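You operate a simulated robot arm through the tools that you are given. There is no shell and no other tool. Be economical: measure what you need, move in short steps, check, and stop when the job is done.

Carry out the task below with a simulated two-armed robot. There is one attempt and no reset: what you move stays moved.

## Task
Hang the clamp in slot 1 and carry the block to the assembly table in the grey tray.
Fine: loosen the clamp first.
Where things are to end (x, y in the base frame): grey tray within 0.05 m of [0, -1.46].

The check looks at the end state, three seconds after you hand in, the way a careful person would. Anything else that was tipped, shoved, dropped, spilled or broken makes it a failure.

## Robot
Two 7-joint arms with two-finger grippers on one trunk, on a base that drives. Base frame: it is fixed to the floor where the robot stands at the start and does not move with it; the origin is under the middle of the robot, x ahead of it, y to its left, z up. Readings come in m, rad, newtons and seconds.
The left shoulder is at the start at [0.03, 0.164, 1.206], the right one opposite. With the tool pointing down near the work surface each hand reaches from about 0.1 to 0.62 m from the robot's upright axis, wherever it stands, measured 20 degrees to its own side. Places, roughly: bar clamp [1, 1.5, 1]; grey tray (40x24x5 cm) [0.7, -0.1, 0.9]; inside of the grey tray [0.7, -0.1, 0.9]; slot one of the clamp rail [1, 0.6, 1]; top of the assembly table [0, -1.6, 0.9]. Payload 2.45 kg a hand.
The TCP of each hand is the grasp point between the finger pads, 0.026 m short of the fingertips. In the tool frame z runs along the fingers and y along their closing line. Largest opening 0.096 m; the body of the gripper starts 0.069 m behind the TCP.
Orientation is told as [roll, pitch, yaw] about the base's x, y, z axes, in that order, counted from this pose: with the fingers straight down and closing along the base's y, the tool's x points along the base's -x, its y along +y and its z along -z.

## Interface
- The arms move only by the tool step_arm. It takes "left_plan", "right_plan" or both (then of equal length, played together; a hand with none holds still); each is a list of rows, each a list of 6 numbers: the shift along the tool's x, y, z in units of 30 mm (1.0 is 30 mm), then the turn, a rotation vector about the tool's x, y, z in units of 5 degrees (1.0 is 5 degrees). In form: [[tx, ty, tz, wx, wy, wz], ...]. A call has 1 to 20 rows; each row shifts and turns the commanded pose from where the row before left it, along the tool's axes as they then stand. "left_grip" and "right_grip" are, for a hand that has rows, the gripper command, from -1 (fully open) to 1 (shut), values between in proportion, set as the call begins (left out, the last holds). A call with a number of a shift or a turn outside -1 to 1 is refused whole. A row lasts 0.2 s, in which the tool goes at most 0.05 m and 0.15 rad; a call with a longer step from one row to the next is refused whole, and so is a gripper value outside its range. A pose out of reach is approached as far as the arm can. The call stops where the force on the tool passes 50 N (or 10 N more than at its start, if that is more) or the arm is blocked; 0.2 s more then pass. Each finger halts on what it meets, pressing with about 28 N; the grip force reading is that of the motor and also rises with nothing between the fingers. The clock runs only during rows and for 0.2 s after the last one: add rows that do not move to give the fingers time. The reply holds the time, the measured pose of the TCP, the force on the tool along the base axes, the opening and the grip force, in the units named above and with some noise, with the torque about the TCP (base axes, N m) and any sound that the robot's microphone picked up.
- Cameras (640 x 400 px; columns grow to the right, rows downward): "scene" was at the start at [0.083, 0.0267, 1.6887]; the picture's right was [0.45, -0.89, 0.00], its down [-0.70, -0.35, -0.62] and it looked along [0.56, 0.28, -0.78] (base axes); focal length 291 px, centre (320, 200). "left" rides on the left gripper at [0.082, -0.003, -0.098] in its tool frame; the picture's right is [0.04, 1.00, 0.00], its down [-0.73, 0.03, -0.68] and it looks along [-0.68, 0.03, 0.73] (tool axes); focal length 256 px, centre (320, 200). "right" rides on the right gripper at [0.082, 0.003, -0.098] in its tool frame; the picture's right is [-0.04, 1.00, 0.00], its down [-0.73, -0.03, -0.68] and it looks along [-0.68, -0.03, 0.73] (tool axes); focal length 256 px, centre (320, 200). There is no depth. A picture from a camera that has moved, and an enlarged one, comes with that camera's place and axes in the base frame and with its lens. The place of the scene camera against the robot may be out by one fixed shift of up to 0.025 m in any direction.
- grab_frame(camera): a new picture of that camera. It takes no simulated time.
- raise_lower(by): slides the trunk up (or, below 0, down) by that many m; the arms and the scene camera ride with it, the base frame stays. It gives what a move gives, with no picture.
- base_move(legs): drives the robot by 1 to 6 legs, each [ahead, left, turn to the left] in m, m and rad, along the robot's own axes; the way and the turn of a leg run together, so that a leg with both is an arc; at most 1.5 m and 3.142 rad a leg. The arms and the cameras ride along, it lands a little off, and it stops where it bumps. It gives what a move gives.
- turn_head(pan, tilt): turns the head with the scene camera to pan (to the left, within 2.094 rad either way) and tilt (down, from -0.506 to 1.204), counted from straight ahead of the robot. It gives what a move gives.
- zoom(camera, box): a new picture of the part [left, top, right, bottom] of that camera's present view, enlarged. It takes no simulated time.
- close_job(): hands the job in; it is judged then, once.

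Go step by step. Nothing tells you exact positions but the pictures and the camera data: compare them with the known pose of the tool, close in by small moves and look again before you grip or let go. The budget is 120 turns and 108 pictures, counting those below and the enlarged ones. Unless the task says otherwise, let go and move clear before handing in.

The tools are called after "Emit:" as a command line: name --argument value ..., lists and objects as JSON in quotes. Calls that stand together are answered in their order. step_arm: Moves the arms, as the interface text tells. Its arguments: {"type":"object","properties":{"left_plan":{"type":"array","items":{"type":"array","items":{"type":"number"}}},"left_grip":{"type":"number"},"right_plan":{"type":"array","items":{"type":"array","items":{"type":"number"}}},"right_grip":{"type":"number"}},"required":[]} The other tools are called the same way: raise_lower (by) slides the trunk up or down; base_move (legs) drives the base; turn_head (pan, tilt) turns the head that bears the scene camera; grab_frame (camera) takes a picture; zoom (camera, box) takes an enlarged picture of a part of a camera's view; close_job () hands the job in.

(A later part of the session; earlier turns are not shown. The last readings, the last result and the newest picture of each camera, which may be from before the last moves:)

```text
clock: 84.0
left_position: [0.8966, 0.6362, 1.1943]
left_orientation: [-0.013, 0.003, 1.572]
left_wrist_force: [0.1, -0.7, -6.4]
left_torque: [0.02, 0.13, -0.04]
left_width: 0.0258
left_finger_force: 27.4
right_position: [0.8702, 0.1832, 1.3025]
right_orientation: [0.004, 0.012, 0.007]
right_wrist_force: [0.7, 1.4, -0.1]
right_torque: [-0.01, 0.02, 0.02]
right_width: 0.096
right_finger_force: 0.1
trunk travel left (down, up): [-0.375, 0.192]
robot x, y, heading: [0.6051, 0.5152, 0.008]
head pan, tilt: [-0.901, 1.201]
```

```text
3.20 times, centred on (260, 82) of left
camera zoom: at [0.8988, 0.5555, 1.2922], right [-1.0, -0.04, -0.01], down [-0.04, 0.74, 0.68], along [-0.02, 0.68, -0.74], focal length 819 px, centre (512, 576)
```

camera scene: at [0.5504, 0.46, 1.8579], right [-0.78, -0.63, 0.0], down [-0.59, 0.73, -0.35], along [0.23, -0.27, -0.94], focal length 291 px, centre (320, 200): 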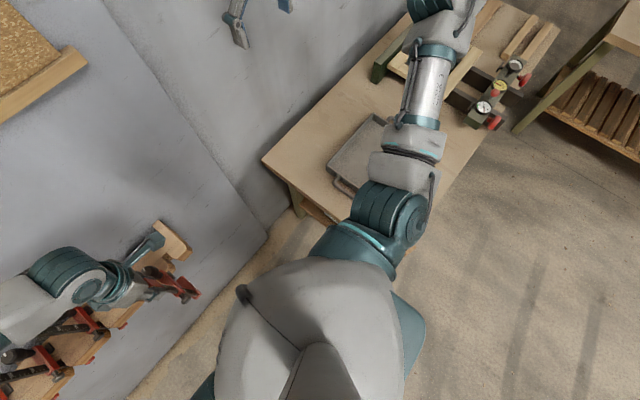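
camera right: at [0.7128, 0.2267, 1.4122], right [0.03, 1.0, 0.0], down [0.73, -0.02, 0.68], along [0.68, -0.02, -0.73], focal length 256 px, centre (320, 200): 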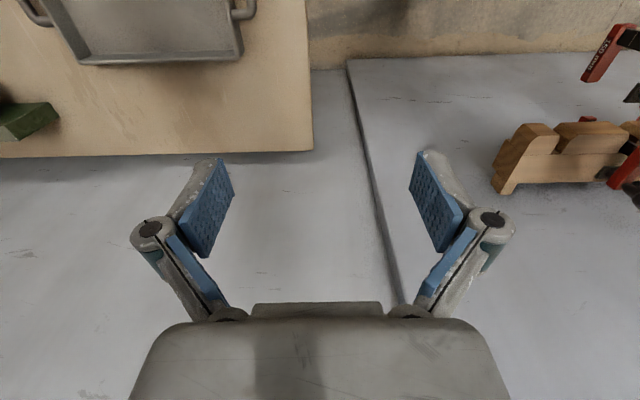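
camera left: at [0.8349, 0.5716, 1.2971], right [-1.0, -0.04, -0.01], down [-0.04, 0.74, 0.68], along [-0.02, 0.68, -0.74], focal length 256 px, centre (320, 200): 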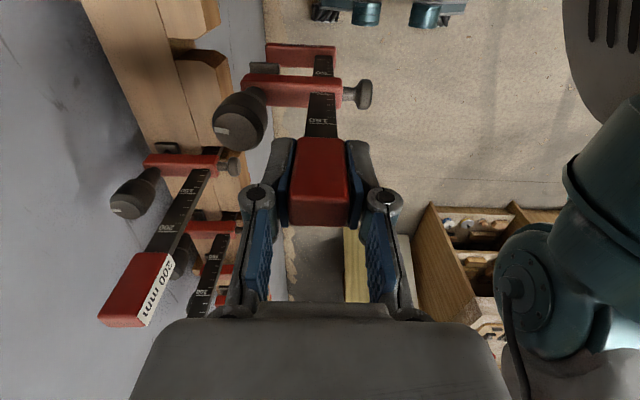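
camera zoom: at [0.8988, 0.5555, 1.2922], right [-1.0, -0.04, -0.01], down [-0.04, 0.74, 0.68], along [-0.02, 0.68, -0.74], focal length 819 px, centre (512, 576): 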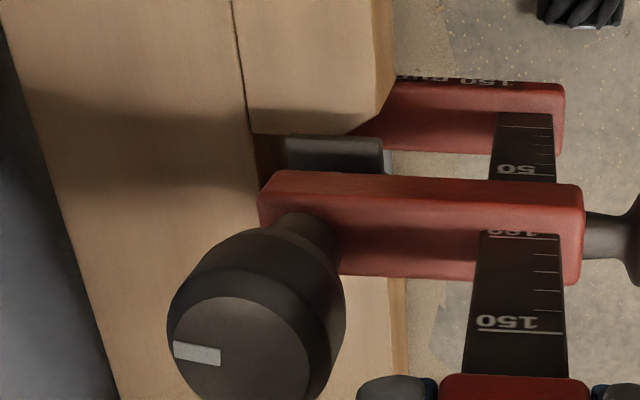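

Emit:
step_arm --left_plan '[[0, -0.3, 0, 0, 0, 0], [0, -0.3, 0, 0, 0, 0], [0, -0.3, 0, 0, 0, 0], [0, 0, 0, 0, 0, 0], [0, 0, 0, 0, 0, 0]]'

Emit:
zoom --camera "left" --box '[160, 20, 360, 145]'

```text
clock: 85.2
left_position: [0.9218, 0.6365, 1.1936]
left_orientation: [-0.011, 0.003, 1.573]
left_wrist_force: [-6.2, -0.5, -4.2]
left_torque: [0.14, 1.38, -0.07]
left_width: 0.0274
left_finger_force: 28.0
right_position: [0.8683, 0.1828, 1.3017]
right_orientation: [0.001, 0.009, 0.008]
right_wrist_force: [-0.1, 0.2, 0.0]
right_torque: [0.0, 0.02, -0.02]
right_width: 0.096
right_finger_force: 0.0
trunk travel left (down, up): [-0.375, 0.192]
robot x, y, heading: [0.6032, 0.5127, 0.013]
head pan, tilt: [-0.901, 1.201]
```

```text
3.20 times, centred on (260, 82) of left
camera zoom: at [0.9242, 0.5555, 1.291], right [-1.0, -0.04, -0.01], down [-0.04, 0.74, 0.68], along [-0.02, 0.68, -0.74], focal length 819 px, centre (512, 576)
```

zoom: 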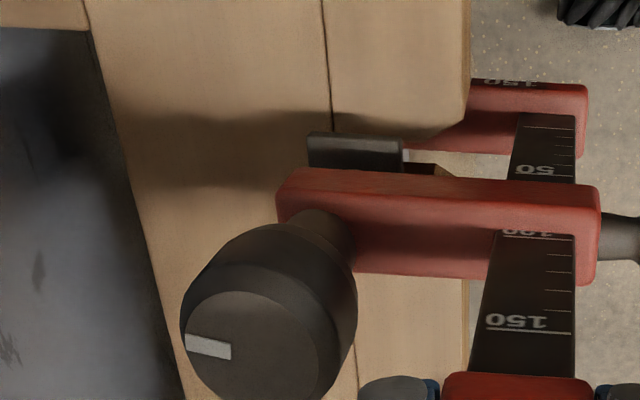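

Contact at jaw level: the jaw tip seems to have met the back board, i.e. the jaw is still a little too high. Back off 12 mm and lower gently to feel where the pad meets the rail top.

Emit:
step_arm --left_plan '[[0, 0.4, 0, 0, 0, 0], [0, 0, 0, 0, 0, 0], [0, 0, 0, 0, 0, 0]]'

Emit:
step_arm --left_plan '[[0, 0, 0.1, 0, 0, 0], [0, 0, 0, 0, 0, 0]]'

Emit:
step_arm --left_plan '[[0, 0, 0.1, 0, 0, 0], [0, 0, 0, 0, 0, 0]]'

Emit:
zoom --camera "left" --box '[160, 20, 360, 145]'

```text
clock: 86.0
left_position: [0.9119, 0.6392, 1.1927]
left_orientation: [-0.013, 0.004, 1.572]
left_wrist_force: [-0.5, -0.2, -6.4]
left_torque: [0.04, 0.11, 0.01]
left_width: 0.0259
left_finger_force: 28.3
right_position: [0.8707, 0.1834, 1.303]
right_orientation: [0.003, 0.011, 0.008]
right_wrist_force: [-0.2, -0.5, 1.0]
right_torque: [0.03, 0.03, 0.02]
right_width: 0.0959
right_finger_force: 0.1
trunk travel left (down, up): [-0.375, 0.192]
robot x, y, heading: [0.6029, 0.5138, 0.014]
head pan, tilt: [-0.901, 1.201]
```

```text
clock: 86.6
left_position: [0.911, 0.6382, 1.1911]
left_orientation: [-0.014, 0.004, 1.574]
left_wrist_force: [-0.4, 0.1, -5.7]
left_torque: [0.0, 0.1, -0.01]
left_width: 0.0259
left_finger_force: 27.6
right_position: [0.8706, 0.1833, 1.3018]
right_orientation: [0.004, 0.011, 0.008]
right_wrist_force: [-0.4, -0.1, 0.3]
right_torque: [-0.01, -0.01, 0.0]
right_width: 0.0961
right_finger_force: 0.1
trunk travel left (down, up): [-0.375, 0.192]
robot x, y, heading: [0.6018, 0.5149, 0.01]
head pan, tilt: [-0.901, 1.201]
```

```text
clock: 87.2
left_position: [0.9118, 0.6358, 1.1871]
left_orientation: [-0.01, 0.003, 1.575]
left_wrist_force: [0.6, -0.6, -5.4]
left_torque: [0.02, 0.12, 0.01]
left_width: 0.0259
left_finger_force: 27.5
right_position: [0.8685, 0.1834, 1.3025]
right_orientation: [0.001, 0.012, 0.008]
right_wrist_force: [1.0, 0.2, -0.2]
right_torque: [-0.02, -0.01, -0.02]
right_width: 0.0959
right_finger_force: 0.0
trunk travel left (down, up): [-0.375, 0.192]
robot x, y, heading: [0.6025, 0.5132, 0.009]
head pan, tilt: [-0.901, 1.201]
```

```text
3.20 times, centred on (260, 82) of left
camera zoom: at [0.9138, 0.5555, 1.2854], right [-1.0, -0.04, -0.01], down [-0.04, 0.74, 0.68], along [-0.02, 0.68, -0.74], focal length 819 px, centre (512, 576)
```

zoom: 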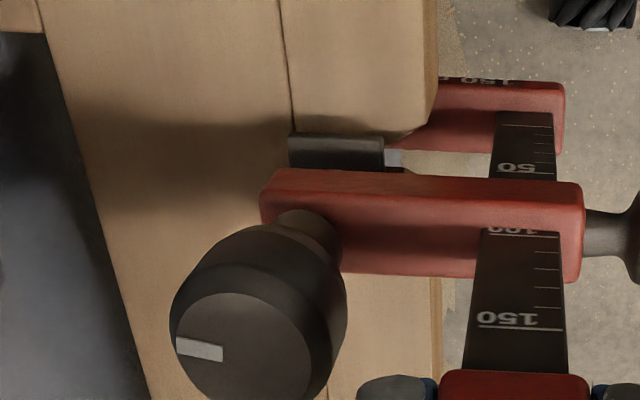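

Emit:
step_arm --left_plan '[[0, 0, 0.1, 0, 0, 0], [0, 0, 0, 0, 0, 0]]'

Emit:
step_arm --left_plan '[[0, 0, 0.1, 0, 0, 0], [0, 0, 0, 0, 0, 0]]'

Emit:
step_arm --left_plan '[[0, 0, 0.1, 0, 0, 0], [0, 0, 0, 0, 0, 0]]'

Emit:
zoom --camera "left" --box '[160, 20, 360, 145]'

```text
clock: 87.8
left_position: [0.9118, 0.6369, 1.1842]
left_orientation: [-0.012, 0.003, 1.573]
left_wrist_force: [0.4, 0.2, -6.3]
left_torque: [0.03, 0.1, 0.01]
left_width: 0.026
left_finger_force: 27.8
right_position: [0.8691, 0.1814, 1.3028]
right_orientation: [0.001, 0.011, 0.011]
right_wrist_force: [-0.1, 0.1, 1.0]
right_torque: [0.03, -0.04, -0.02]
right_width: 0.096
right_finger_force: 0.1
trunk travel left (down, up): [-0.375, 0.192]
robot x, y, heading: [0.6022, 0.5115, 0.011]
head pan, tilt: [-0.901, 1.201]
```

```text
clock: 88.4
left_position: [0.9121, 0.6365, 1.1814]
left_orientation: [-0.013, 0.003, 1.571]
left_wrist_force: [-0.3, 0.2, -6.9]
left_torque: [0.05, 0.14, -0.01]
left_width: 0.0257
left_finger_force: 27.8
right_position: [0.8706, 0.1838, 1.3022]
right_orientation: [0.002, 0.01, 0.008]
right_wrist_force: [-0.4, -0.3, 0.1]
right_torque: [0.01, 0.01, 0.0]
right_width: 0.0958
right_finger_force: 0.1
trunk travel left (down, up): [-0.375, 0.192]
robot x, y, heading: [0.6029, 0.511, 0.008]
head pan, tilt: [-0.901, 1.201]
```

```text
clock: 89.0
left_position: [0.9118, 0.638, 1.1786]
left_orientation: [-0.014, 0.003, 1.573]
left_wrist_force: [-0.7, -0.3, -6.2]
left_torque: [0.02, 0.12, -0.01]
left_width: 0.0256
left_finger_force: 27.7
right_position: [0.8687, 0.1823, 1.3026]
right_orientation: [0.003, 0.012, 0.008]
right_wrist_force: [-0.2, 1.0, -0.8]
right_torque: [0.0, -0.03, -0.01]
right_width: 0.0962
right_finger_force: 0.0
trunk travel left (down, up): [-0.375, 0.192]
robot x, y, heading: [0.6017, 0.5153, 0.011]
head pan, tilt: [-0.901, 1.201]
```

```text
3.20 times, centred on (260, 82) of left
camera zoom: at [0.9139, 0.5553, 1.2764], right [-1.0, -0.04, -0.01], down [-0.04, 0.74, 0.68], along [-0.02, 0.68, -0.74], focal length 819 px, centre (512, 576)
```

zoom: 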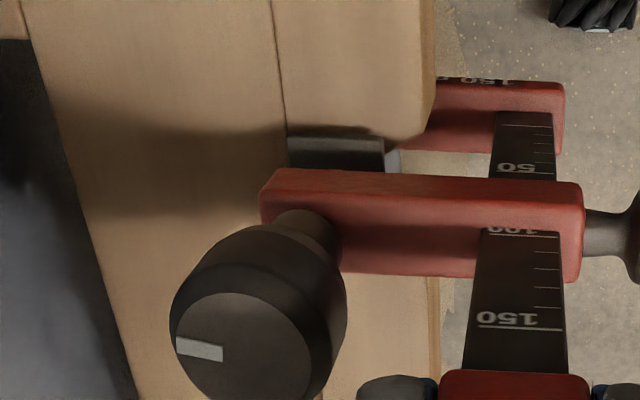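

The pad is starting to dip into the slot, so pad level equals rail top at TCP z≈1.183. Raise to ≈1.186 and advance again.

Emit:
step_arm --left_plan '[[0, 0, -0.25, 0, 0, 0], [0, -0.3, 0, 0, 0, 0], [0, 0, 0, 0, 0, 0], [0, 0, 0, 0, 0, 0]]'

Emit:
step_arm --left_plan '[[0, -0.25, 0, 0, 0, 0], [0, 0, 0, 0, 0, 0]]'

Emit:
zoom --camera "left" --box '[160, 20, 360, 145]'

```text
clock: 90.0
left_position: [0.919, 0.6359, 1.1874]
left_orientation: [-0.013, 0.004, 1.573]
left_wrist_force: [-6.9, 0.0, -3.8]
left_torque: [0.08, 1.38, -0.06]
left_width: 0.0263
left_finger_force: 28.1
right_position: [0.8691, 0.1826, 1.303]
right_orientation: [0.005, 0.008, 0.009]
right_wrist_force: [-0.1, 0.4, -0.8]
right_torque: [0.01, -0.02, 0.02]
right_width: 0.0959
right_finger_force: 0.1
trunk travel left (down, up): [-0.375, 0.192]
robot x, y, heading: [0.6021, 0.5154, 0.008]
head pan, tilt: [-0.901, 1.201]
```

```text
clock: 90.6
left_position: [0.9295, 0.6373, 1.1857]
left_orientation: [-0.012, 0.003, 1.573]
left_wrist_force: [3.0, -0.9, -19.7]
left_torque: [-0.23, 0.09, -0.02]
left_width: 0.0258
left_finger_force: 27.7
right_position: [0.8706, 0.182, 1.3029]
right_orientation: [0.001, 0.01, 0.006]
right_wrist_force: [-0.2, -0.8, 0.4]
right_torque: [-0.01, -0.02, -0.02]
right_width: 0.096
right_finger_force: 0.1
trunk travel left (down, up): [-0.375, 0.192]
robot x, y, heading: [0.6019, 0.5127, 0.005]
head pan, tilt: [-0.901, 1.201]
```

```text
3.20 times, centred on (260, 82) of left
camera zoom: at [0.9312, 0.5561, 1.2838], right [-1.0, -0.04, -0.01], down [-0.04, 0.74, 0.68], along [-0.02, 0.68, -0.74], focal length 819 px, centre (512, 576)
```

zoom: 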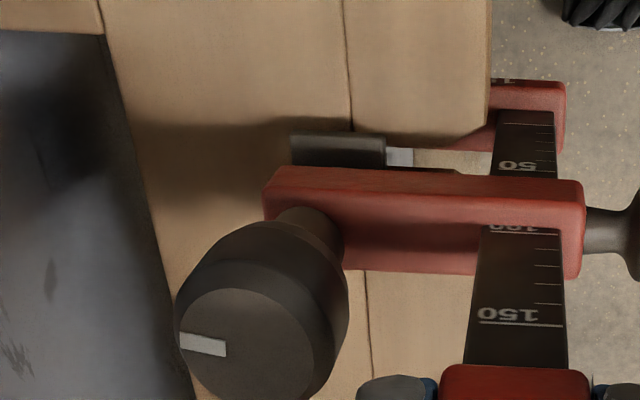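

The jaw slid under the back board and is pressing up against it (Fz -20 N). Lower 2 mm to relieve, then continue.

Emit:
step_arm --left_plan '[[0, 0, 0.07, 0, 0, 0], [0, 0, 0, 0, 0, 0]]'

Emit:
step_arm --left_plan '[[0, -0.2, 0, 0, 0, 0], [0, 0, 0, 0, 0, 0]]'

Emit:
zoom --camera "left" --box '[160, 20, 360, 145]'

```text
clock: 91.2
left_position: [0.9279, 0.6368, 1.1842]
left_orientation: [-0.012, 0.003, 1.574]
left_wrist_force: [0.3, 0.3, -6.1]
left_torque: [0.03, 0.12, 0.0]
left_width: 0.0257
left_finger_force: 27.6
right_position: [0.8697, 0.1826, 1.3034]
right_orientation: [0.003, 0.009, 0.009]
right_wrist_force: [-0.2, 0.2, 0.6]
right_torque: [0.01, -0.01, -0.01]
right_width: 0.0959
right_finger_force: 0.1
trunk travel left (down, up): [-0.375, 0.192]
robot x, y, heading: [0.6032, 0.511, 0.005]
head pan, tilt: [-0.901, 1.201]
```

```text
clock: 91.8
left_position: [0.9347, 0.638, 1.1841]
left_orientation: [-0.013, 0.005, 1.573]
left_wrist_force: [0.4, 0.2, -6.4]
left_torque: [0.0, 0.11, 0.01]
left_width: 0.0261
left_finger_force: 27.6
right_position: [0.8697, 0.1828, 1.3025]
right_orientation: [0.003, 0.011, 0.009]
right_wrist_force: [-0.2, 0.4, 0.3]
right_torque: [-0.01, 0.02, 0.03]
right_width: 0.0961
right_finger_force: 0.1
trunk travel left (down, up): [-0.375, 0.192]
robot x, y, heading: [0.6027, 0.5122, 0.013]
head pan, tilt: [-0.901, 1.201]
```

```text
3.20 times, centred on (260, 82) of left
camera zoom: at [0.9367, 0.5557, 1.282], right [-1.0, -0.04, -0.01], down [-0.04, 0.74, 0.68], along [-0.02, 0.68, -0.74], focal length 819 px, centre (512, 576)
```

zoom: 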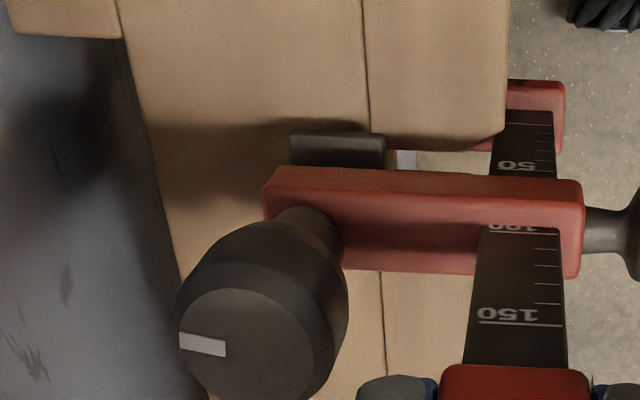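

Emit:
step_arm --left_plan '[[0, -0.2, 0, 0, 0, 0], [0, -0.15, 0, 0, 0, 0], [0, 0, 0, 0, 0, 0]]'

Emit:
step_arm --left_plan '[[0, -0.2, 0, 0, 0, 0], [0, 0, 0, 0, 0, 0]]'

Emit:
zoom --camera "left" --box '[160, 20, 360, 145]'

```text
clock: 92.6
left_position: [0.9449, 0.6364, 1.1846]
left_orientation: [-0.013, 0.003, 1.572]
left_wrist_force: [0.6, -0.6, -5.8]
left_torque: [0.04, 0.12, 0.02]
left_width: 0.0259
left_finger_force: 28.1
right_position: [0.8688, 0.1818, 1.3033]
right_orientation: [0.002, 0.009, 0.009]
right_wrist_force: [-0.7, 0.5, 0.9]
right_torque: [0.01, -0.02, 0.0]
right_width: 0.0959
right_finger_force: 0.1
trunk travel left (down, up): [-0.375, 0.192]
robot x, y, heading: [0.6043, 0.5141, 0.009]
head pan, tilt: [-0.901, 1.201]
```

```text
clock: 93.2
left_position: [0.9504, 0.6366, 1.1844]
left_orientation: [-0.013, 0.005, 1.573]
left_wrist_force: [0.5, 1.3, -5.9]
left_torque: [0.05, 0.09, -0.02]
left_width: 0.0257
left_finger_force: 27.6
right_position: [0.8689, 0.1832, 1.3025]
right_orientation: [0.002, 0.01, 0.01]
right_wrist_force: [-0.2, 0.2, -0.2]
right_torque: [0.01, 0.01, -0.01]
right_width: 0.096
right_finger_force: 0.1
trunk travel left (down, up): [-0.375, 0.192]
robot x, y, heading: [0.598, 0.5155, 0.013]
head pan, tilt: [-0.901, 1.201]
```

```text
3.20 times, centred on (260, 82) of left
camera zoom: at [0.9521, 0.5551, 1.2819], right [-1.0, -0.04, -0.01], down [-0.04, 0.74, 0.68], along [-0.02, 0.68, -0.74], focal length 819 px, centre (512, 576)
```

zoom: 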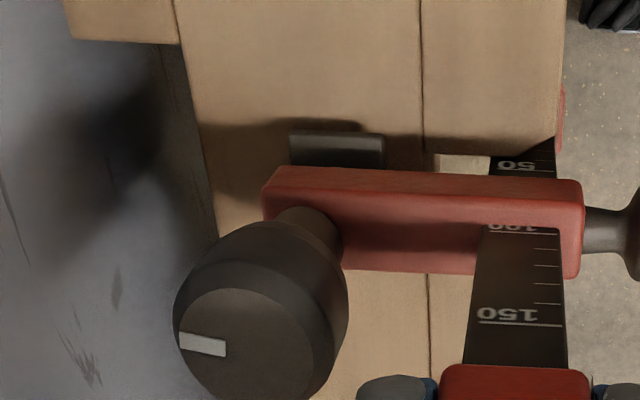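

Emit:
step_arm --left_plan '[[0, -0.2, 0, 0, 0, 0], [0, 0, 0, 0, 0, 0]]'

Emit:
step_arm --left_plan '[[0, -0.2, 0, 0, 0, 0], [0, 0, 0, 0, 0, 0]]'

Emit:
grab_frame --camera "left"

```text
clock: 93.8
left_position: [0.9565, 0.6368, 1.1844]
left_orientation: [-0.013, 0.003, 1.573]
left_wrist_force: [0.1, 0.0, -6.3]
left_torque: [0.03, 0.1, -0.02]
left_width: 0.0258
left_finger_force: 28.0
right_position: [0.8696, 0.1831, 1.3032]
right_orientation: [0.002, 0.01, 0.009]
right_wrist_force: [-0.7, 0.3, 0.7]
right_torque: [0.02, -0.02, -0.01]
right_width: 0.0961
right_finger_force: 0.0
trunk travel left (down, up): [-0.375, 0.192]
robot x, y, heading: [0.5997, 0.5139, 0.009]
head pan, tilt: [-0.901, 1.201]
```

```text
clock: 94.4
left_position: [0.9624, 0.6367, 1.1838]
left_orientation: [-0.013, 0.003, 1.571]
left_wrist_force: [-0.1, 0.0, -5.8]
left_torque: [0.01, 0.09, 0.0]
left_width: 0.0258
left_finger_force: 28.5
right_position: [0.8699, 0.1834, 1.303]
right_orientation: [0.002, 0.01, 0.008]
right_wrist_force: [-0.8, 0.5, 0.2]
right_torque: [0.0, -0.02, -0.02]
right_width: 0.0961
right_finger_force: 0.0
trunk travel left (down, up): [-0.375, 0.192]
robot x, y, heading: [0.6031, 0.513, 0.011]
head pan, tilt: [-0.901, 1.201]
```

```text
45 pictures are left
camera left: at [0.965, 0.5561, 1.283], right [-1.0, -0.04, -0.01], down [-0.04, 0.74, 0.68], along [-0.02, 0.68, -0.74], focal length 256 px, centre (320, 200)
```

left: 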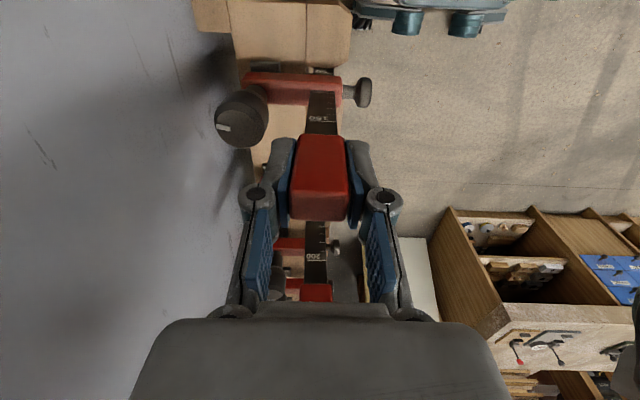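

Emit:
step_arm --left_plan '[[0, -0.15, 0, 0, 0, 0], [0, 0, 0, 0, 0, 0]]'

Emit:
step_arm --left_plan '[[0, 0, 0.05, 0, 0, 0], [0, 0, 0, 0, 0, 0]]'

Emit:
step_arm --left_plan '[[0, 0, 0.05, 0, 0, 0], [0, 0, 0, 0, 0, 0]]'

```text
clock: 95.0
left_position: [0.9666, 0.6378, 1.1845]
left_orientation: [-0.012, 0.003, 1.574]
left_wrist_force: [0.9, 0.4, -5.9]
left_torque: [0.03, 0.11, -0.01]
left_width: 0.0258
left_finger_force: 28.7
right_position: [0.8684, 0.1825, 1.302]
right_orientation: [0.001, 0.009, 0.008]
right_wrist_force: [0.1, 0.1, -0.2]
right_torque: [0.0, 0.01, -0.01]
right_width: 0.0959
right_finger_force: 0.0
trunk travel left (down, up): [-0.375, 0.192]
robot x, y, heading: [0.5999, 0.5089, 0.015]
head pan, tilt: [-0.901, 1.201]
```

```text
clock: 95.6
left_position: [0.967, 0.6372, 1.1828]
left_orientation: [-0.013, 0.003, 1.573]
left_wrist_force: [-0.1, 0.3, -6.1]
left_torque: [0.01, 0.14, 0.04]
left_width: 0.0261
left_finger_force: 27.7
right_position: [0.8684, 0.183, 1.3027]
right_orientation: [0.001, 0.01, 0.009]
right_wrist_force: [0.5, 0.0, 0.4]
right_torque: [0.01, -0.03, 0.01]
right_width: 0.0958
right_finger_force: 0.0
trunk travel left (down, up): [-0.375, 0.192]
robot x, y, heading: [0.6048, 0.5137, 0.012]
head pan, tilt: [-0.901, 1.201]
```

```text
clock: 96.2
left_position: [0.9677, 0.6369, 1.1815]
left_orientation: [-0.013, 0.002, 1.573]
left_wrist_force: [0.0, 0.8, -6.4]
left_torque: [0.06, 0.12, -0.02]
left_width: 0.0257
left_finger_force: 27.6
right_position: [0.8697, 0.1833, 1.3017]
right_orientation: [0.001, 0.01, 0.008]
right_wrist_force: [-0.6, 0.0, -0.4]
right_torque: [-0.01, -0.02, 0.02]
right_width: 0.0959
right_finger_force: 0.0
trunk travel left (down, up): [-0.375, 0.192]
robot x, y, heading: [0.6013, 0.5123, 0.006]
head pan, tilt: [-0.901, 1.201]
```

Emit:
step_arm --left_plan '[[0, -0.13, 0, 0, 0, 0], [0, 0, 0, 0, 0, 0]]'

Emit:
step_arm --left_plan '[[0, 0, 0.07, 0, 0, 0], [0, 0, 0, 0, 0, 0]]'

Emit:
step_arm --left_plan '[[0, 0, 0.07, 0, 0, 0], [0, 0, 0, 0, 0, 0]]'

Emit:
zoom --camera "left" --box '[160, 20, 360, 145]'

```text
clock: 96.8
left_position: [0.971, 0.6373, 1.182]
left_orientation: [-0.012, 0.005, 1.572]
left_wrist_force: [-4.6, -1.0, -6.6]
left_torque: [-0.1, 0.89, -0.04]
left_width: 0.0259
left_finger_force: 28.0
right_position: [0.8693, 0.1832, 1.3024]
right_orientation: [0.004, 0.01, 0.01]
right_wrist_force: [0.1, 0.0, 0.0]
right_torque: [-0.02, 0.02, 0.01]
right_width: 0.0959
right_finger_force: 0.3
trunk travel left (down, up): [-0.375, 0.192]
robot x, y, heading: [0.6011, 0.5132, 0.01]
head pan, tilt: [-0.901, 1.201]
```

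```text
clock: 97.4
left_position: [0.9702, 0.6382, 1.1801]
left_orientation: [-0.012, 0.004, 1.571]
left_wrist_force: [-3.0, -0.5, -4.7]
left_torque: [0.01, 0.66, 0.01]
left_width: 0.0257
left_finger_force: 27.9
right_position: [0.869, 0.183, 1.3035]
right_orientation: [0.003, 0.011, 0.009]
right_wrist_force: [-0.4, 0.5, -0.4]
right_torque: [-0.01, 0.04, 0.04]
right_width: 0.0962
right_finger_force: 0.2
trunk travel left (down, up): [-0.375, 0.192]
robot x, y, heading: [0.601, 0.513, 0.013]
head pan, tilt: [-0.901, 1.201]
```

```text
clock: 98.0
left_position: [0.97, 0.6372, 1.1774]
left_orientation: [-0.012, 0.004, 1.572]
left_wrist_force: [-2.3, 0.8, -4.3]
left_torque: [0.02, 0.64, -0.01]
left_width: 0.0256
left_finger_force: 27.9
right_position: [0.868, 0.1831, 1.3025]
right_orientation: [0.002, 0.009, 0.009]
right_wrist_force: [0.2, 1.1, -0.5]
right_torque: [-0.02, 0.01, -0.02]
right_width: 0.096
right_finger_force: 0.0
trunk travel left (down, up): [-0.375, 0.192]
robot x, y, heading: [0.6019, 0.5161, 0.008]
head pan, tilt: [-0.901, 1.201]
```

```text
3.20 times, centred on (260, 82) of left
camera zoom: at [0.9721, 0.5557, 1.2758], right [-1.0, -0.04, -0.01], down [-0.04, 0.74, 0.68], along [-0.02, 0.68, -0.74], focal length 819 px, centre (512, 576)
```

zoom: 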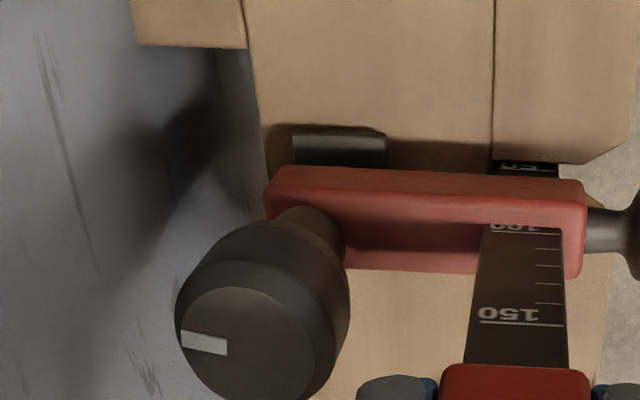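

The bar has reached the slot's back. Continue lowering until the pad carries the weight.

Emit:
step_arm --left_plan '[[0, 0.05, 0.07, 0, 0, 0], [0, 0, 0, 0, 0, 0]]'

Emit:
step_arm --left_plan '[[0, 0, 0.07, 0, 0, 0], [0, 0, 0, 0, 0, 0]]'

Emit:
step_arm --left_plan '[[0, 0, 0.07, 0, 0, 0], [0, 0, 0, 0, 0, 0]]'

```text
clock: 98.6
left_position: [0.9694, 0.6367, 1.1761]
left_orientation: [-0.012, 0.005, 1.572]
left_wrist_force: [-0.5, 0.0, -5.6]
left_torque: [0.06, 0.16, 0.0]
left_width: 0.0257
left_finger_force: 28.2
right_position: [0.8697, 0.1821, 1.3028]
right_orientation: [0.004, 0.009, 0.006]
right_wrist_force: [0.6, 0.8, 0.2]
right_torque: [-0.02, -0.06, -0.02]
right_width: 0.0961
right_finger_force: 0.0
trunk travel left (down, up): [-0.375, 0.192]
robot x, y, heading: [0.6046, 0.512, 0.007]
head pan, tilt: [-0.901, 1.201]
```

```text
clock: 99.2
left_position: [0.9705, 0.6361, 1.1732]
left_orientation: [-0.013, 0.003, 1.573]
left_wrist_force: [-0.3, 1.1, -2.2]
left_torque: [0.06, -0.05, -0.01]
left_width: 0.0258
left_finger_force: 27.8
right_position: [0.8702, 0.1825, 1.302]
right_orientation: [0.003, 0.009, 0.009]
right_wrist_force: [0.7, 0.4, 0.4]
right_torque: [0.03, -0.02, 0.01]
right_width: 0.0963
right_finger_force: 0.2
trunk travel left (down, up): [-0.375, 0.192]
robot x, y, heading: [0.6013, 0.5177, 0.015]
head pan, tilt: [-0.901, 1.201]
```

```text
clock: 99.8
left_position: [0.9689, 0.6358, 1.1712]
left_orientation: [-0.014, 0.005, 1.572]
left_wrist_force: [-5.8, 0.1, 7.1]
left_torque: [-0.01, 0.11, 0.02]
left_width: 0.0258
left_finger_force: 27.7
right_position: [0.8689, 0.1843, 1.3034]
right_orientation: [0.002, 0.007, 0.01]
right_wrist_force: [-0.9, 0.2, 0.2]
right_torque: [0.01, 0.02, 0.0]
right_width: 0.096
right_finger_force: 0.0
trunk travel left (down, up): [-0.375, 0.192]
robot x, y, heading: [0.6012, 0.5116, 0.017]
head pan, tilt: [-0.901, 1.201]
```

The pad rests on the rail (contact at z≈1.173). Relieve the press slightly and open the fingers just a little to see whether it hangs stably.

Emit:
step_arm --left_plan '[[0, 0, -0.05, 0, 0, 0], [0, 0, 0, 0, 0, 0]]'

Emit:
step_arm --left_plan '[[0, 0, 0, 0, 0, 0], [0, 0, 0, 0, 0, 0], [0, 0, 0, 0, 0, 0]]' --left_grip 0.2

Emit:
grab_frame --camera "left"

```text
clock: 100.4
left_position: [0.9695, 0.6353, 1.173]
left_orientation: [-0.011, 0.006, 1.573]
left_wrist_force: [-4.6, 0.3, -1.7]
left_torque: [-0.07, 0.41, -0.02]
left_width: 0.0258
left_finger_force: 27.7
right_position: [0.8686, 0.183, 1.3012]
right_orientation: [0.003, 0.008, 0.007]
right_wrist_force: [0.5, 0.0, 0.0]
right_torque: [-0.01, -0.04, -0.01]
right_width: 0.0959
right_finger_force: 0.0
trunk travel left (down, up): [-0.375, 0.192]
robot x, y, heading: [0.6002, 0.5095, 0.005]
head pan, tilt: [-0.901, 1.201]
```

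```text
clock: 101.2
left_position: [0.9701, 0.6367, 1.1721]
left_orientation: [-0.01, 0.004, 1.573]
left_wrist_force: [-0.1, -0.1, 0.1]
left_torque: [0.03, 0.04, 0.02]
left_width: 0.0385
left_finger_force: 0.0
right_position: [0.8701, 0.1823, 1.3024]
right_orientation: [0.004, 0.011, 0.009]
right_wrist_force: [0.5, -0.4, 0.1]
right_torque: [-0.02, 0.05, -0.01]
right_width: 0.096
right_finger_force: 0.2
trunk travel left (down, up): [-0.375, 0.192]
robot x, y, heading: [0.5979, 0.5103, 0.009]
head pan, tilt: [-0.901, 1.201]
```

```text
43 pictures are left
camera left: at [0.9725, 0.555, 1.2704], right [-1.0, -0.04, -0.01], down [-0.04, 0.74, 0.68], along [-0.02, 0.68, -0.74], focal length 256 px, centre (320, 200)
```

left: 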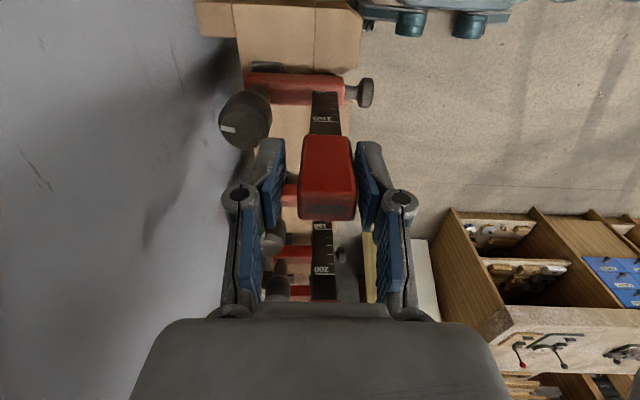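

No force on the hand and only a slight lean, so it hangs on its own. Open more and recheck.

Emit:
step_arm --left_plan '[[0, 0, 0, 0, 0, 0], [0, 0, 0, 0, 0, 0], [0, 0, 0, 0, 0, 0], [0, 0, 0, 0, 0, 0], [0, 0, 0, 0, 0, 0]]' --left_grip -0.2

Emit:
zoom --camera "left" --box '[160, 20, 420, 230]'

```text
clock: 102.4
left_position: [0.9696, 0.6366, 1.1723]
left_orientation: [-0.014, 0.004, 1.572]
left_wrist_force: [-0.1, 0.0, 0.1]
left_torque: [0.01, -0.02, 0.02]
left_width: 0.0576
left_finger_force: 0.0
right_position: [0.8696, 0.1827, 1.3037]
right_orientation: [0.003, 0.01, 0.01]
right_wrist_force: [0.0, -0.3, -0.5]
right_torque: [0.05, 0.0, 0.01]
right_width: 0.096
right_finger_force: 0.0
trunk travel left (down, up): [-0.375, 0.192]
robot x, y, heading: [0.6025, 0.5127, 0.01]
head pan, tilt: [-0.901, 1.201]
```

```text
1.90 times, centred on (290, 125) of left
camera zoom: at [0.9722, 0.555, 1.2704], right [-1.0, -0.04, -0.01], down [-0.04, 0.74, 0.68], along [-0.02, 0.68, -0.74], focal length 488 px, centre (377, 343)
```

zoom: 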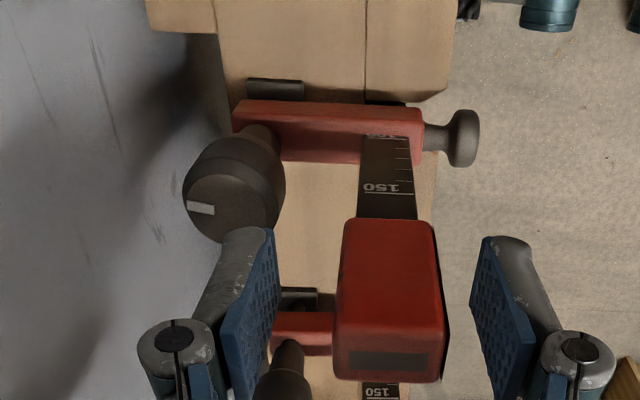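

The clamp hangs in slot 1 on its own. Lift the hand straight up, then retract.

Emit:
step_arm --left_plan '[[0, 0, -0.5, 0, 0, 0], [0, 0, -1, 0, 0, 0], [0, 0, -1, 0, 0, 0], [0, 1, -0.3, 0, 0, 0], [0, 1, -0.2, 0, 0, 0], [0, 1, 0, 0, 0, 0], [0, 1, 0, 0, 0, 0], [0, 0, 0, 0, 0, 0]]'

Emit:
grab_frame --camera "left"

```text
clock: 104.2
left_position: [0.85, 0.6371, 1.2599]
left_orientation: [-0.01, 0.003, 1.573]
left_wrist_force: [-0.1, 0.0, 0.4]
left_torque: [-0.01, -0.01, 0.0]
left_width: 0.0576
left_finger_force: 0.1
right_position: [0.8701, 0.1824, 1.302]
right_orientation: [0.003, 0.01, 0.009]
right_wrist_force: [-0.5, -0.5, -0.6]
right_torque: [0.01, -0.03, -0.01]
right_width: 0.096
right_finger_force: 0.0
trunk travel left (down, up): [-0.375, 0.192]
robot x, y, heading: [0.6009, 0.5135, 0.009]
head pan, tilt: [-0.901, 1.201]
```

```text
41 pictures are left
camera left: at [0.8521, 0.5551, 1.3576], right [-1.0, -0.04, -0.01], down [-0.04, 0.74, 0.68], along [-0.02, 0.68, -0.74], focal length 256 px, centre (320, 200)
```

left: 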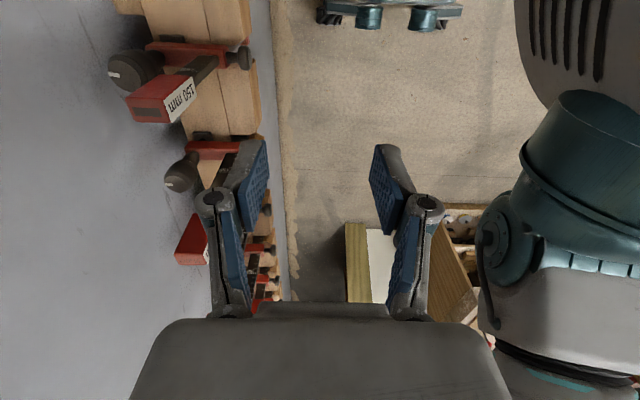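

The clamp is hung. Now drive back to the bench front for the block.

Emit:
base_move --legs '[[-0.6, 0, 0], [0, -0.5, -0.01]]'

Emit:
turn_head --pan 0.15 --tilt 0.85

Emit:
grab_frame --camera "scene"

Emit:
grab_frame --camera "right"

```text
clock: 110.1
left_position: [0.2666, 0.1403, 1.259]
left_orientation: [-0.012, 0.013, 1.586]
left_wrist_force: [0.1, -1.0, 0.5]
left_torque: [0.01, -0.03, 0.01]
left_width: 0.0575
left_finger_force: 0.0
right_position: [0.2944, -0.3135, 1.3049]
right_orientation: [-0.007, 0.011, 0.022]
right_wrist_force: [-0.5, -0.2, -0.2]
right_torque: [0.02, -0.02, 0.03]
right_width: 0.0961
right_finger_force: 0.1
trunk travel left (down, up): [-0.375, 0.192]
robot x, y, heading: [0.0222, 0.0066, 0.025]
head pan, tilt: [-0.901, 1.201]
```

```text
clock: 111.4
left_position: [0.2673, 0.142, 1.2583]
left_orientation: [-0.012, 0.015, 1.586]
left_wrist_force: [0.8, -0.5, 0.2]
left_torque: [0.04, 0.02, -0.01]
left_width: 0.0579
left_finger_force: 0.0
right_position: [0.2922, -0.3094, 1.3067]
right_orientation: [-0.009, 0.009, 0.021]
right_wrist_force: [0.9, 0.7, 0.3]
right_torque: [0.03, -0.03, 0.0]
right_width: 0.0962
right_finger_force: 0.0
trunk travel left (down, up): [-0.375, 0.192]
robot x, y, heading: [0.0235, 0.0057, 0.026]
head pan, tilt: [0.15, 0.85]
```

```text
40 pictures are left
camera scene: at [0.1117, 0.0168, 1.6923], right [0.17, -0.98, 0.01], down [-0.74, -0.13, -0.66], along [0.65, 0.11, -0.75], focal length 291 px, centre (320, 200)
```

scene: 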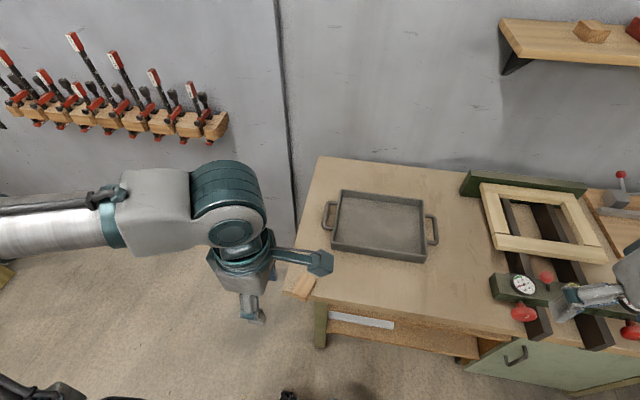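

```text
39 pictures are left
camera right: at [0.2126, -0.3066, 1.4061], right [0.02, 1.0, -0.01], down [0.74, -0.01, 0.67], along [0.67, -0.02, -0.74], focal length 256 px, centre (320, 200)
```

right: 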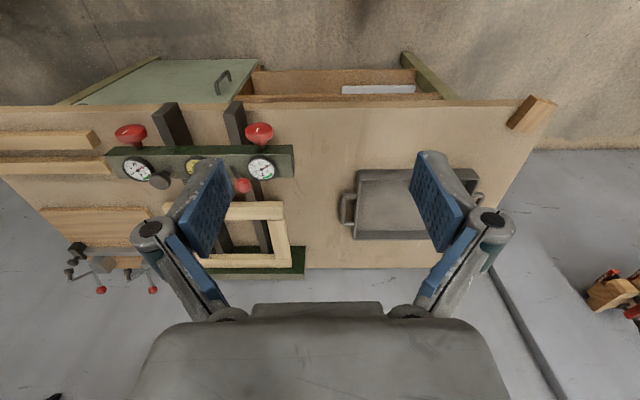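

The block lies at the bench's front-left edge, slightly turned. Zoom in to get its pose.

Emit:
zoom --camera "right" --box '[480, 70, 600, 150]'

Emit:
zoom --camera "scene" --box '[260, 240, 380, 320]'

```text
5.00 times, centred on (540, 110) of right
camera zoom: at [0.2126, -0.3066, 1.4061], right [0.02, 1.0, -0.01], down [0.74, -0.01, 0.67], along [0.67, -0.02, -0.74], focal length 1280 px, centre (-780, 650)
```

zoom: 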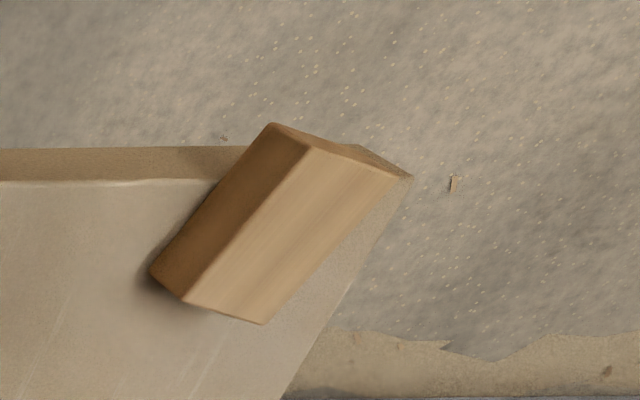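

```text
5.00 times, centred on (320, 280) of scene
camera zoom: at [0.1117, 0.0168, 1.6923], right [0.17, -0.98, 0.01], down [-0.74, -0.13, -0.66], along [0.65, 0.11, -0.75], focal length 1455 px, centre (320, -200)
```

zoom: 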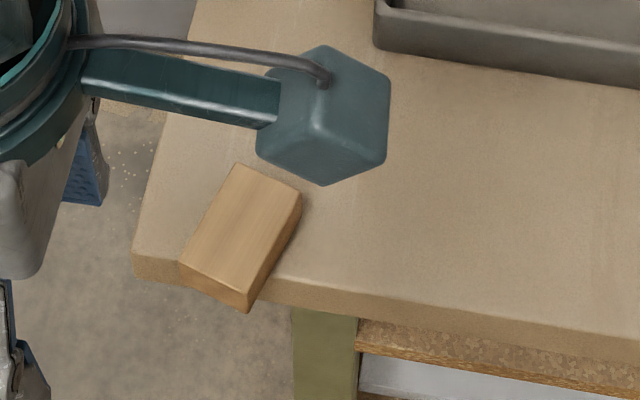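

Block centre ≈(0.464, 0.154), long axis at about -18° yaw, top z≈0.865, bench z≈0.839. Turn the left hand to -18°, open, and lower the trunk.

Emit:
step_arm --left_plan '[[0, 0, 0, 0, 0, 1], [0, 0, 0, 0, 0, 1], [0, 0, 0, 0, 0, 1], [0, 0, 0, 0, 0, 1], [0, 0, 0, 0, 0, 1], [0, 0, 0, 0, 0, 1], [0, 0, 0, 0, 0, 1], [0, 0, 0, 0, 0, 1], [0, 0, 0, 0, 0, 1], [0, 0, 0, 0, 0, 1], [0, 0, 0, 0, 0, 1], [0, 0, 0, 0, 0, 1], [0, 0, 0, 0, 0, 1], [0, 0, 0, 0, 0, 1], [0, 0, 0, 0, 0, 1], [0, 0, 0, 0, 0, 1], [0, 0, 0, 0, 0, 1], [0, 0, 0, 0, 0, 1], [0, 0, 0, 0, 0, 1], [0, 0, 0, 0, 0, 1]]' --left_grip -1

Emit:
raise_lower --by -0.18

Emit:
step_arm --left_plan '[[0, 0, 0, 0, 0, 0.9], [0, 0, 0, 0, 0, 0.8], [-1, 0, 0, 0, 0, 0], [-1, 0, 0, 0, 0, 0], [-1, 0, 0, 0, 0, 0], [-1, 0, 0, 0, 0, 0], [0, 0, 0, 0, 0, 0]]'

Emit:
grab_frame --camera "left"

```text
clock: 115.6
left_position: [0.2685, 0.1345, 1.2596]
left_orientation: [-0.004, -0.014, -0.161]
left_wrist_force: [-0.4, -0.1, 0.5]
left_torque: [0.01, 0.01, 0.01]
left_width: 0.0961
left_finger_force: 0.0
right_position: [0.2931, -0.3192, 1.304]
right_orientation: [-0.002, 0.008, 0.021]
right_wrist_force: [0.8, 1.1, 0.7]
right_torque: [0.02, 0.02, 0.04]
right_width: 0.0959
right_finger_force: 0.1
trunk travel left (down, up): [-0.375, 0.192]
robot x, y, heading: [0.022, 0.0068, 0.025]
head pan, tilt: [0.15, 0.85]
```

```text
clock: 117.6
left_position: [0.2663, 0.1424, 1.0791]
left_orientation: [-0.01, -0.017, -0.159]
left_wrist_force: [-1.5, 0.0, 0.3]
left_torque: [-0.02, -0.02, 0.03]
left_width: 0.0958
left_finger_force: 0.1
right_position: [0.3332, -0.3095, 1.0905]
right_orientation: [-0.008, 0.15, 0.024]
right_wrist_force: [-0.5, -0.9, -1.0]
right_torque: [-0.05, 0.0, -0.01]
right_width: 0.0959
right_finger_force: 0.1
trunk travel left (down, up): [-0.195, 0.372]
robot x, y, heading: [0.02, 0.007, 0.025]
head pan, tilt: [0.15, 0.85]
```

```text
clock: 119.2
left_position: [0.3788, 0.1031, 1.0861]
left_orientation: [-0.006, -0.018, -0.307]
left_wrist_force: [-0.9, -1.2, 0.0]
left_torque: [0.02, -0.03, 0.02]
left_width: 0.096
left_finger_force: 0.1
right_position: [0.3308, -0.3128, 1.0905]
right_orientation: [-0.006, 0.149, 0.023]
right_wrist_force: [0.4, 0.1, -0.2]
right_torque: [0.05, -0.03, 0.01]
right_width: 0.096
right_finger_force: 0.1
trunk travel left (down, up): [-0.195, 0.372]
robot x, y, heading: [0.0227, 0.0058, 0.026]
head pan, tilt: [0.15, 0.85]
```

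```text
36 pictures are left
camera left: at [0.2991, 0.1253, 1.1822], right [0.26, 0.96, -0.01], down [0.7, -0.19, 0.69], along [0.67, -0.19, -0.72], focal length 256 px, centre (320, 200)
```

left: 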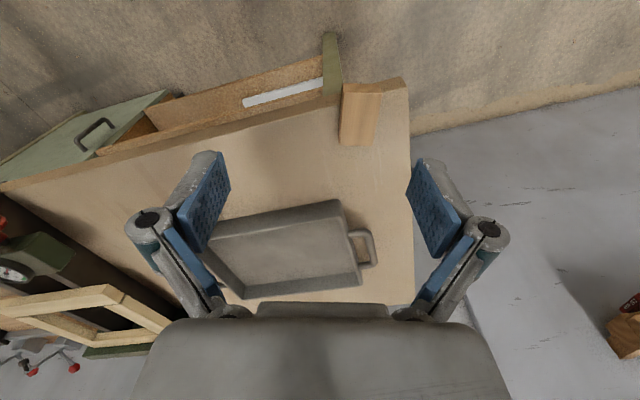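

Emit:
step_arm --left_plan '[[-0.46, 0.376, 0.9, 0, 0, 0], [-0.46, 0.376, 0.9, 0, 0, 0], [-0.46, 0.376, 0.9, 0, 0, 0], [-0.46, 0.376, 0.9, 0, 0, 0], [-0.46, 0.376, 0.9, 0, 0, 0], [0, 0, 0, 0, 0, 0], [0, 0, 0, 0, 0, 0]]'

Emit:
grab_frame --camera "left"

```text
clock: 120.8
left_position: [0.4653, 0.1321, 0.9458]
left_orientation: [-0.006, -0.016, -0.305]
left_wrist_force: [0.2, 0.6, -0.4]
left_torque: [0.01, -0.01, 0.01]
left_width: 0.0958
left_finger_force: 0.3
right_position: [0.3336, -0.3127, 1.0887]
right_orientation: [-0.006, 0.15, 0.023]
right_wrist_force: [0.0, -0.3, 0.9]
right_torque: [0.0, -0.01, -0.02]
right_width: 0.096
right_finger_force: 0.1
trunk travel left (down, up): [-0.195, 0.372]
robot x, y, heading: [0.022, 0.0062, 0.021]
head pan, tilt: [0.15, 0.85]
```

```text
35 pictures are left
camera left: at [0.3845, 0.1546, 1.0429], right [0.26, 0.96, -0.01], down [0.7, -0.19, 0.69], along [0.66, -0.19, -0.72], focal length 256 px, centre (320, 200)
```

left: 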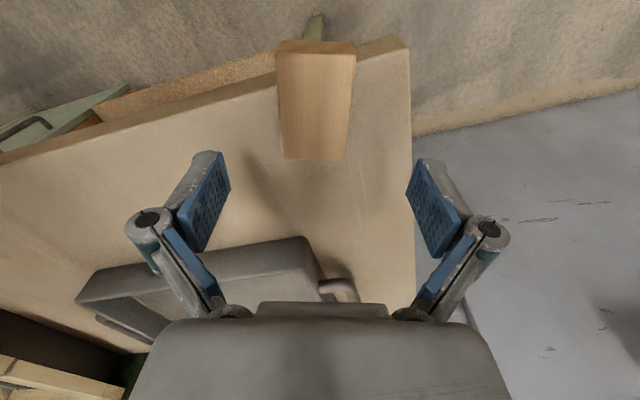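

Block is centred and aligned with the hand. Descend to grip height and close.

Emit:
step_arm --left_plan '[[0.24, -0.13, 0.6, 0, 0, 0], [0, 0, 0.7, 0, 0, 0], [0, 0, 0.7, 0, 0, 0], [0, 0, 0.5, 0, 0, 0], [0, 0, 0, 0, 0, 0]]'

Emit:
step_arm --left_plan '[[0, 0, 0, 0, 0, 0], [0, 0, 0, 0, 0, 0], [0, 0, 0, 0, 0, 0], [0, 0, 0, 0, 0, 0]]' --left_grip 1

Emit:
grab_frame --camera "left"

```text
clock: 122.0
left_position: [0.4556, 0.1307, 0.872]
left_orientation: [-0.006, -0.016, -0.307]
left_wrist_force: [0.6, 0.3, 0.4]
left_torque: [-0.01, -0.01, -0.03]
left_width: 0.0958
left_finger_force: 0.1
right_position: [0.3338, -0.3133, 1.0886]
right_orientation: [-0.006, 0.149, 0.024]
right_wrist_force: [0.4, 0.0, -0.1]
right_torque: [0.02, -0.02, 0.0]
right_width: 0.0961
right_finger_force: 0.1
trunk travel left (down, up): [-0.195, 0.372]
robot x, y, heading: [0.0238, 0.0046, 0.023]
head pan, tilt: [0.15, 0.85]
```

```text
clock: 122.6
left_position: [0.4592, 0.1371, 0.8831]
left_orientation: [0.0, -0.048, -0.304]
left_wrist_force: [4.3, 13.3, 53.7]
left_torque: [1.27, 0.18, -0.18]
left_width: 0.0575
left_finger_force: 27.2
right_position: [0.3286, -0.307, 1.0937]
right_orientation: [-0.009, 0.143, 0.024]
right_wrist_force: [-0.1, 0.5, -0.1]
right_torque: [0.02, 0.0, 0.02]
right_width: 0.0959
right_finger_force: 0.2
trunk travel left (down, up): [-0.195, 0.372]
robot x, y, heading: [0.0232, 0.0056, 0.024]
head pan, tilt: [0.15, 0.85]
stopped in row 2 (left hand): the force on the tool passed its limit at 54 N (the readings are from after the stop); the commanded pose is now the measured one
```

```text
34 pictures are left
camera left: at [0.3755, 0.1595, 0.9772], right [0.26, 0.97, 0.0], down [0.68, -0.18, 0.71], along [0.69, -0.19, -0.7], focal length 256 px, centre (320, 200)
```

left: 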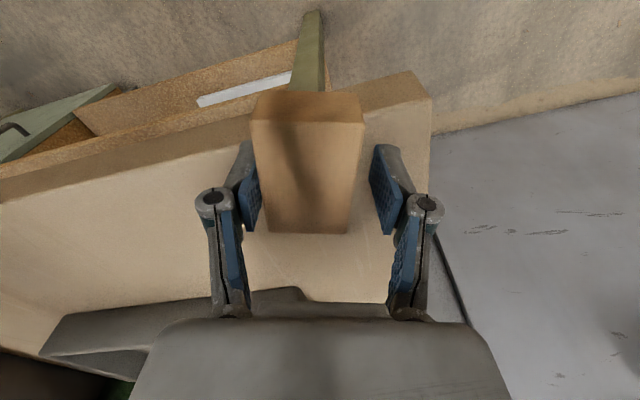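

Closing fingers swept down and touched the bench. Open, raise ~6 mm, recentre slightly, and close again.

Emit:
step_arm --left_plan '[[0, 0, 0, 0, 0, 0], [0, -0.1, -0.15, 0, 0, 0], [0, 0, 0, 0, 0, 0]]' --left_grip -0.5

Emit:
step_arm --left_plan '[[0, 0, 0, 0, 0, 0], [0, 0, 0, 0, 0, 0], [0, 0, 0, 0, 0, 0], [0, 0, 0, 0, 0, 0]]' --left_grip 1

Emit:
grab_frame --camera "left"

```text
clock: 123.4
left_position: [0.4575, 0.1312, 0.8807]
left_orientation: [-0.002, -0.026, -0.305]
left_wrist_force: [-3.1, 1.3, 8.6]
left_torque: [0.58, 0.0, 0.14]
left_width: 0.0726
left_finger_force: 6.9
right_position: [0.3314, -0.3112, 1.0898]
right_orientation: [-0.005, 0.15, 0.023]
right_wrist_force: [-0.1, 0.2, -0.2]
right_torque: [0.03, 0.01, 0.03]
right_width: 0.0963
right_finger_force: 0.0
trunk travel left (down, up): [-0.195, 0.372]
robot x, y, heading: [0.0245, 0.0071, 0.02]
head pan, tilt: [0.15, 0.85]
```

```text
clock: 124.3
left_position: [0.4563, 0.1297, 0.8853]
left_orientation: [-0.004, -0.039, -0.305]
left_wrist_force: [-7.5, 1.8, 22.8]
left_torque: [0.34, 0.34, 0.23]
left_width: 0.0443
left_finger_force: 28.6
right_position: [0.3312, -0.3122, 1.0895]
right_orientation: [-0.005, 0.146, 0.025]
right_wrist_force: [-0.4, 0.0, -0.7]
right_torque: [0.0, 0.03, 0.01]
right_width: 0.0959
right_finger_force: 0.0
trunk travel left (down, up): [-0.195, 0.372]
robot x, y, heading: [0.0193, 0.0025, 0.024]
head pan, tilt: [0.15, 0.85]
stopped in row 4 (left hand): the force on the tool passed its limit at 52 N (the readings are from after the stop); the commanded pose is now the measured one
```

```text
33 pictures are left
camera left: at [0.3744, 0.152, 0.9797], right [0.26, 0.97, 0.0], down [0.68, -0.18, 0.71], along [0.68, -0.19, -0.71], focal length 256 px, centre (320, 200)
```

left: 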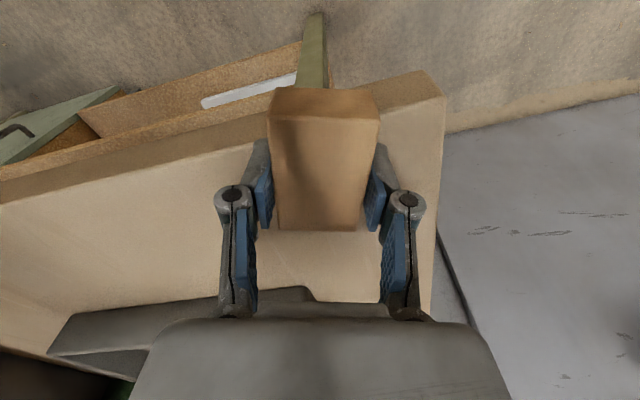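

Block gripped (44 mm). Lift straight up.

Emit:
step_arm --left_plan '[[0, 0, -0.3, 0, 0, 0], [0, 0, -0.7, 0, 0, 0], [0, 0, -1, 0, 0, 0], [0, 0, -1, 0, 0, 0], [0, 0, 0, 0, 0, 0]]'

Emit:
grab_frame --camera "left"

```text
clock: 125.5
left_position: [0.4516, 0.1341, 0.9739]
left_orientation: [0.0, -0.036, -0.306]
left_wrist_force: [0.0, -0.5, -0.3]
left_torque: [-0.01, 0.0, 0.0]
left_width: 0.0441
left_finger_force: 28.2
right_position: [0.3316, -0.3126, 1.0897]
right_orientation: [-0.005, 0.148, 0.022]
right_wrist_force: [-0.1, 0.6, -0.8]
right_torque: [0.01, 0.05, -0.02]
right_width: 0.0961
right_finger_force: 0.1
trunk travel left (down, up): [-0.195, 0.372]
robot x, y, heading: [0.0255, 0.0062, 0.02]
head pan, tilt: [0.15, 0.85]
```

```text
32 pictures are left
camera left: at [0.3698, 0.1554, 1.0683], right [0.26, 0.97, 0.0], down [0.68, -0.18, 0.71], along [0.68, -0.19, -0.71], focal length 256 px, centre (320, 200)
```

left: 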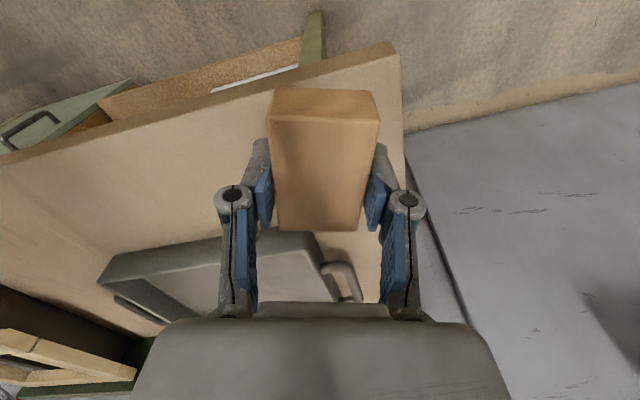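

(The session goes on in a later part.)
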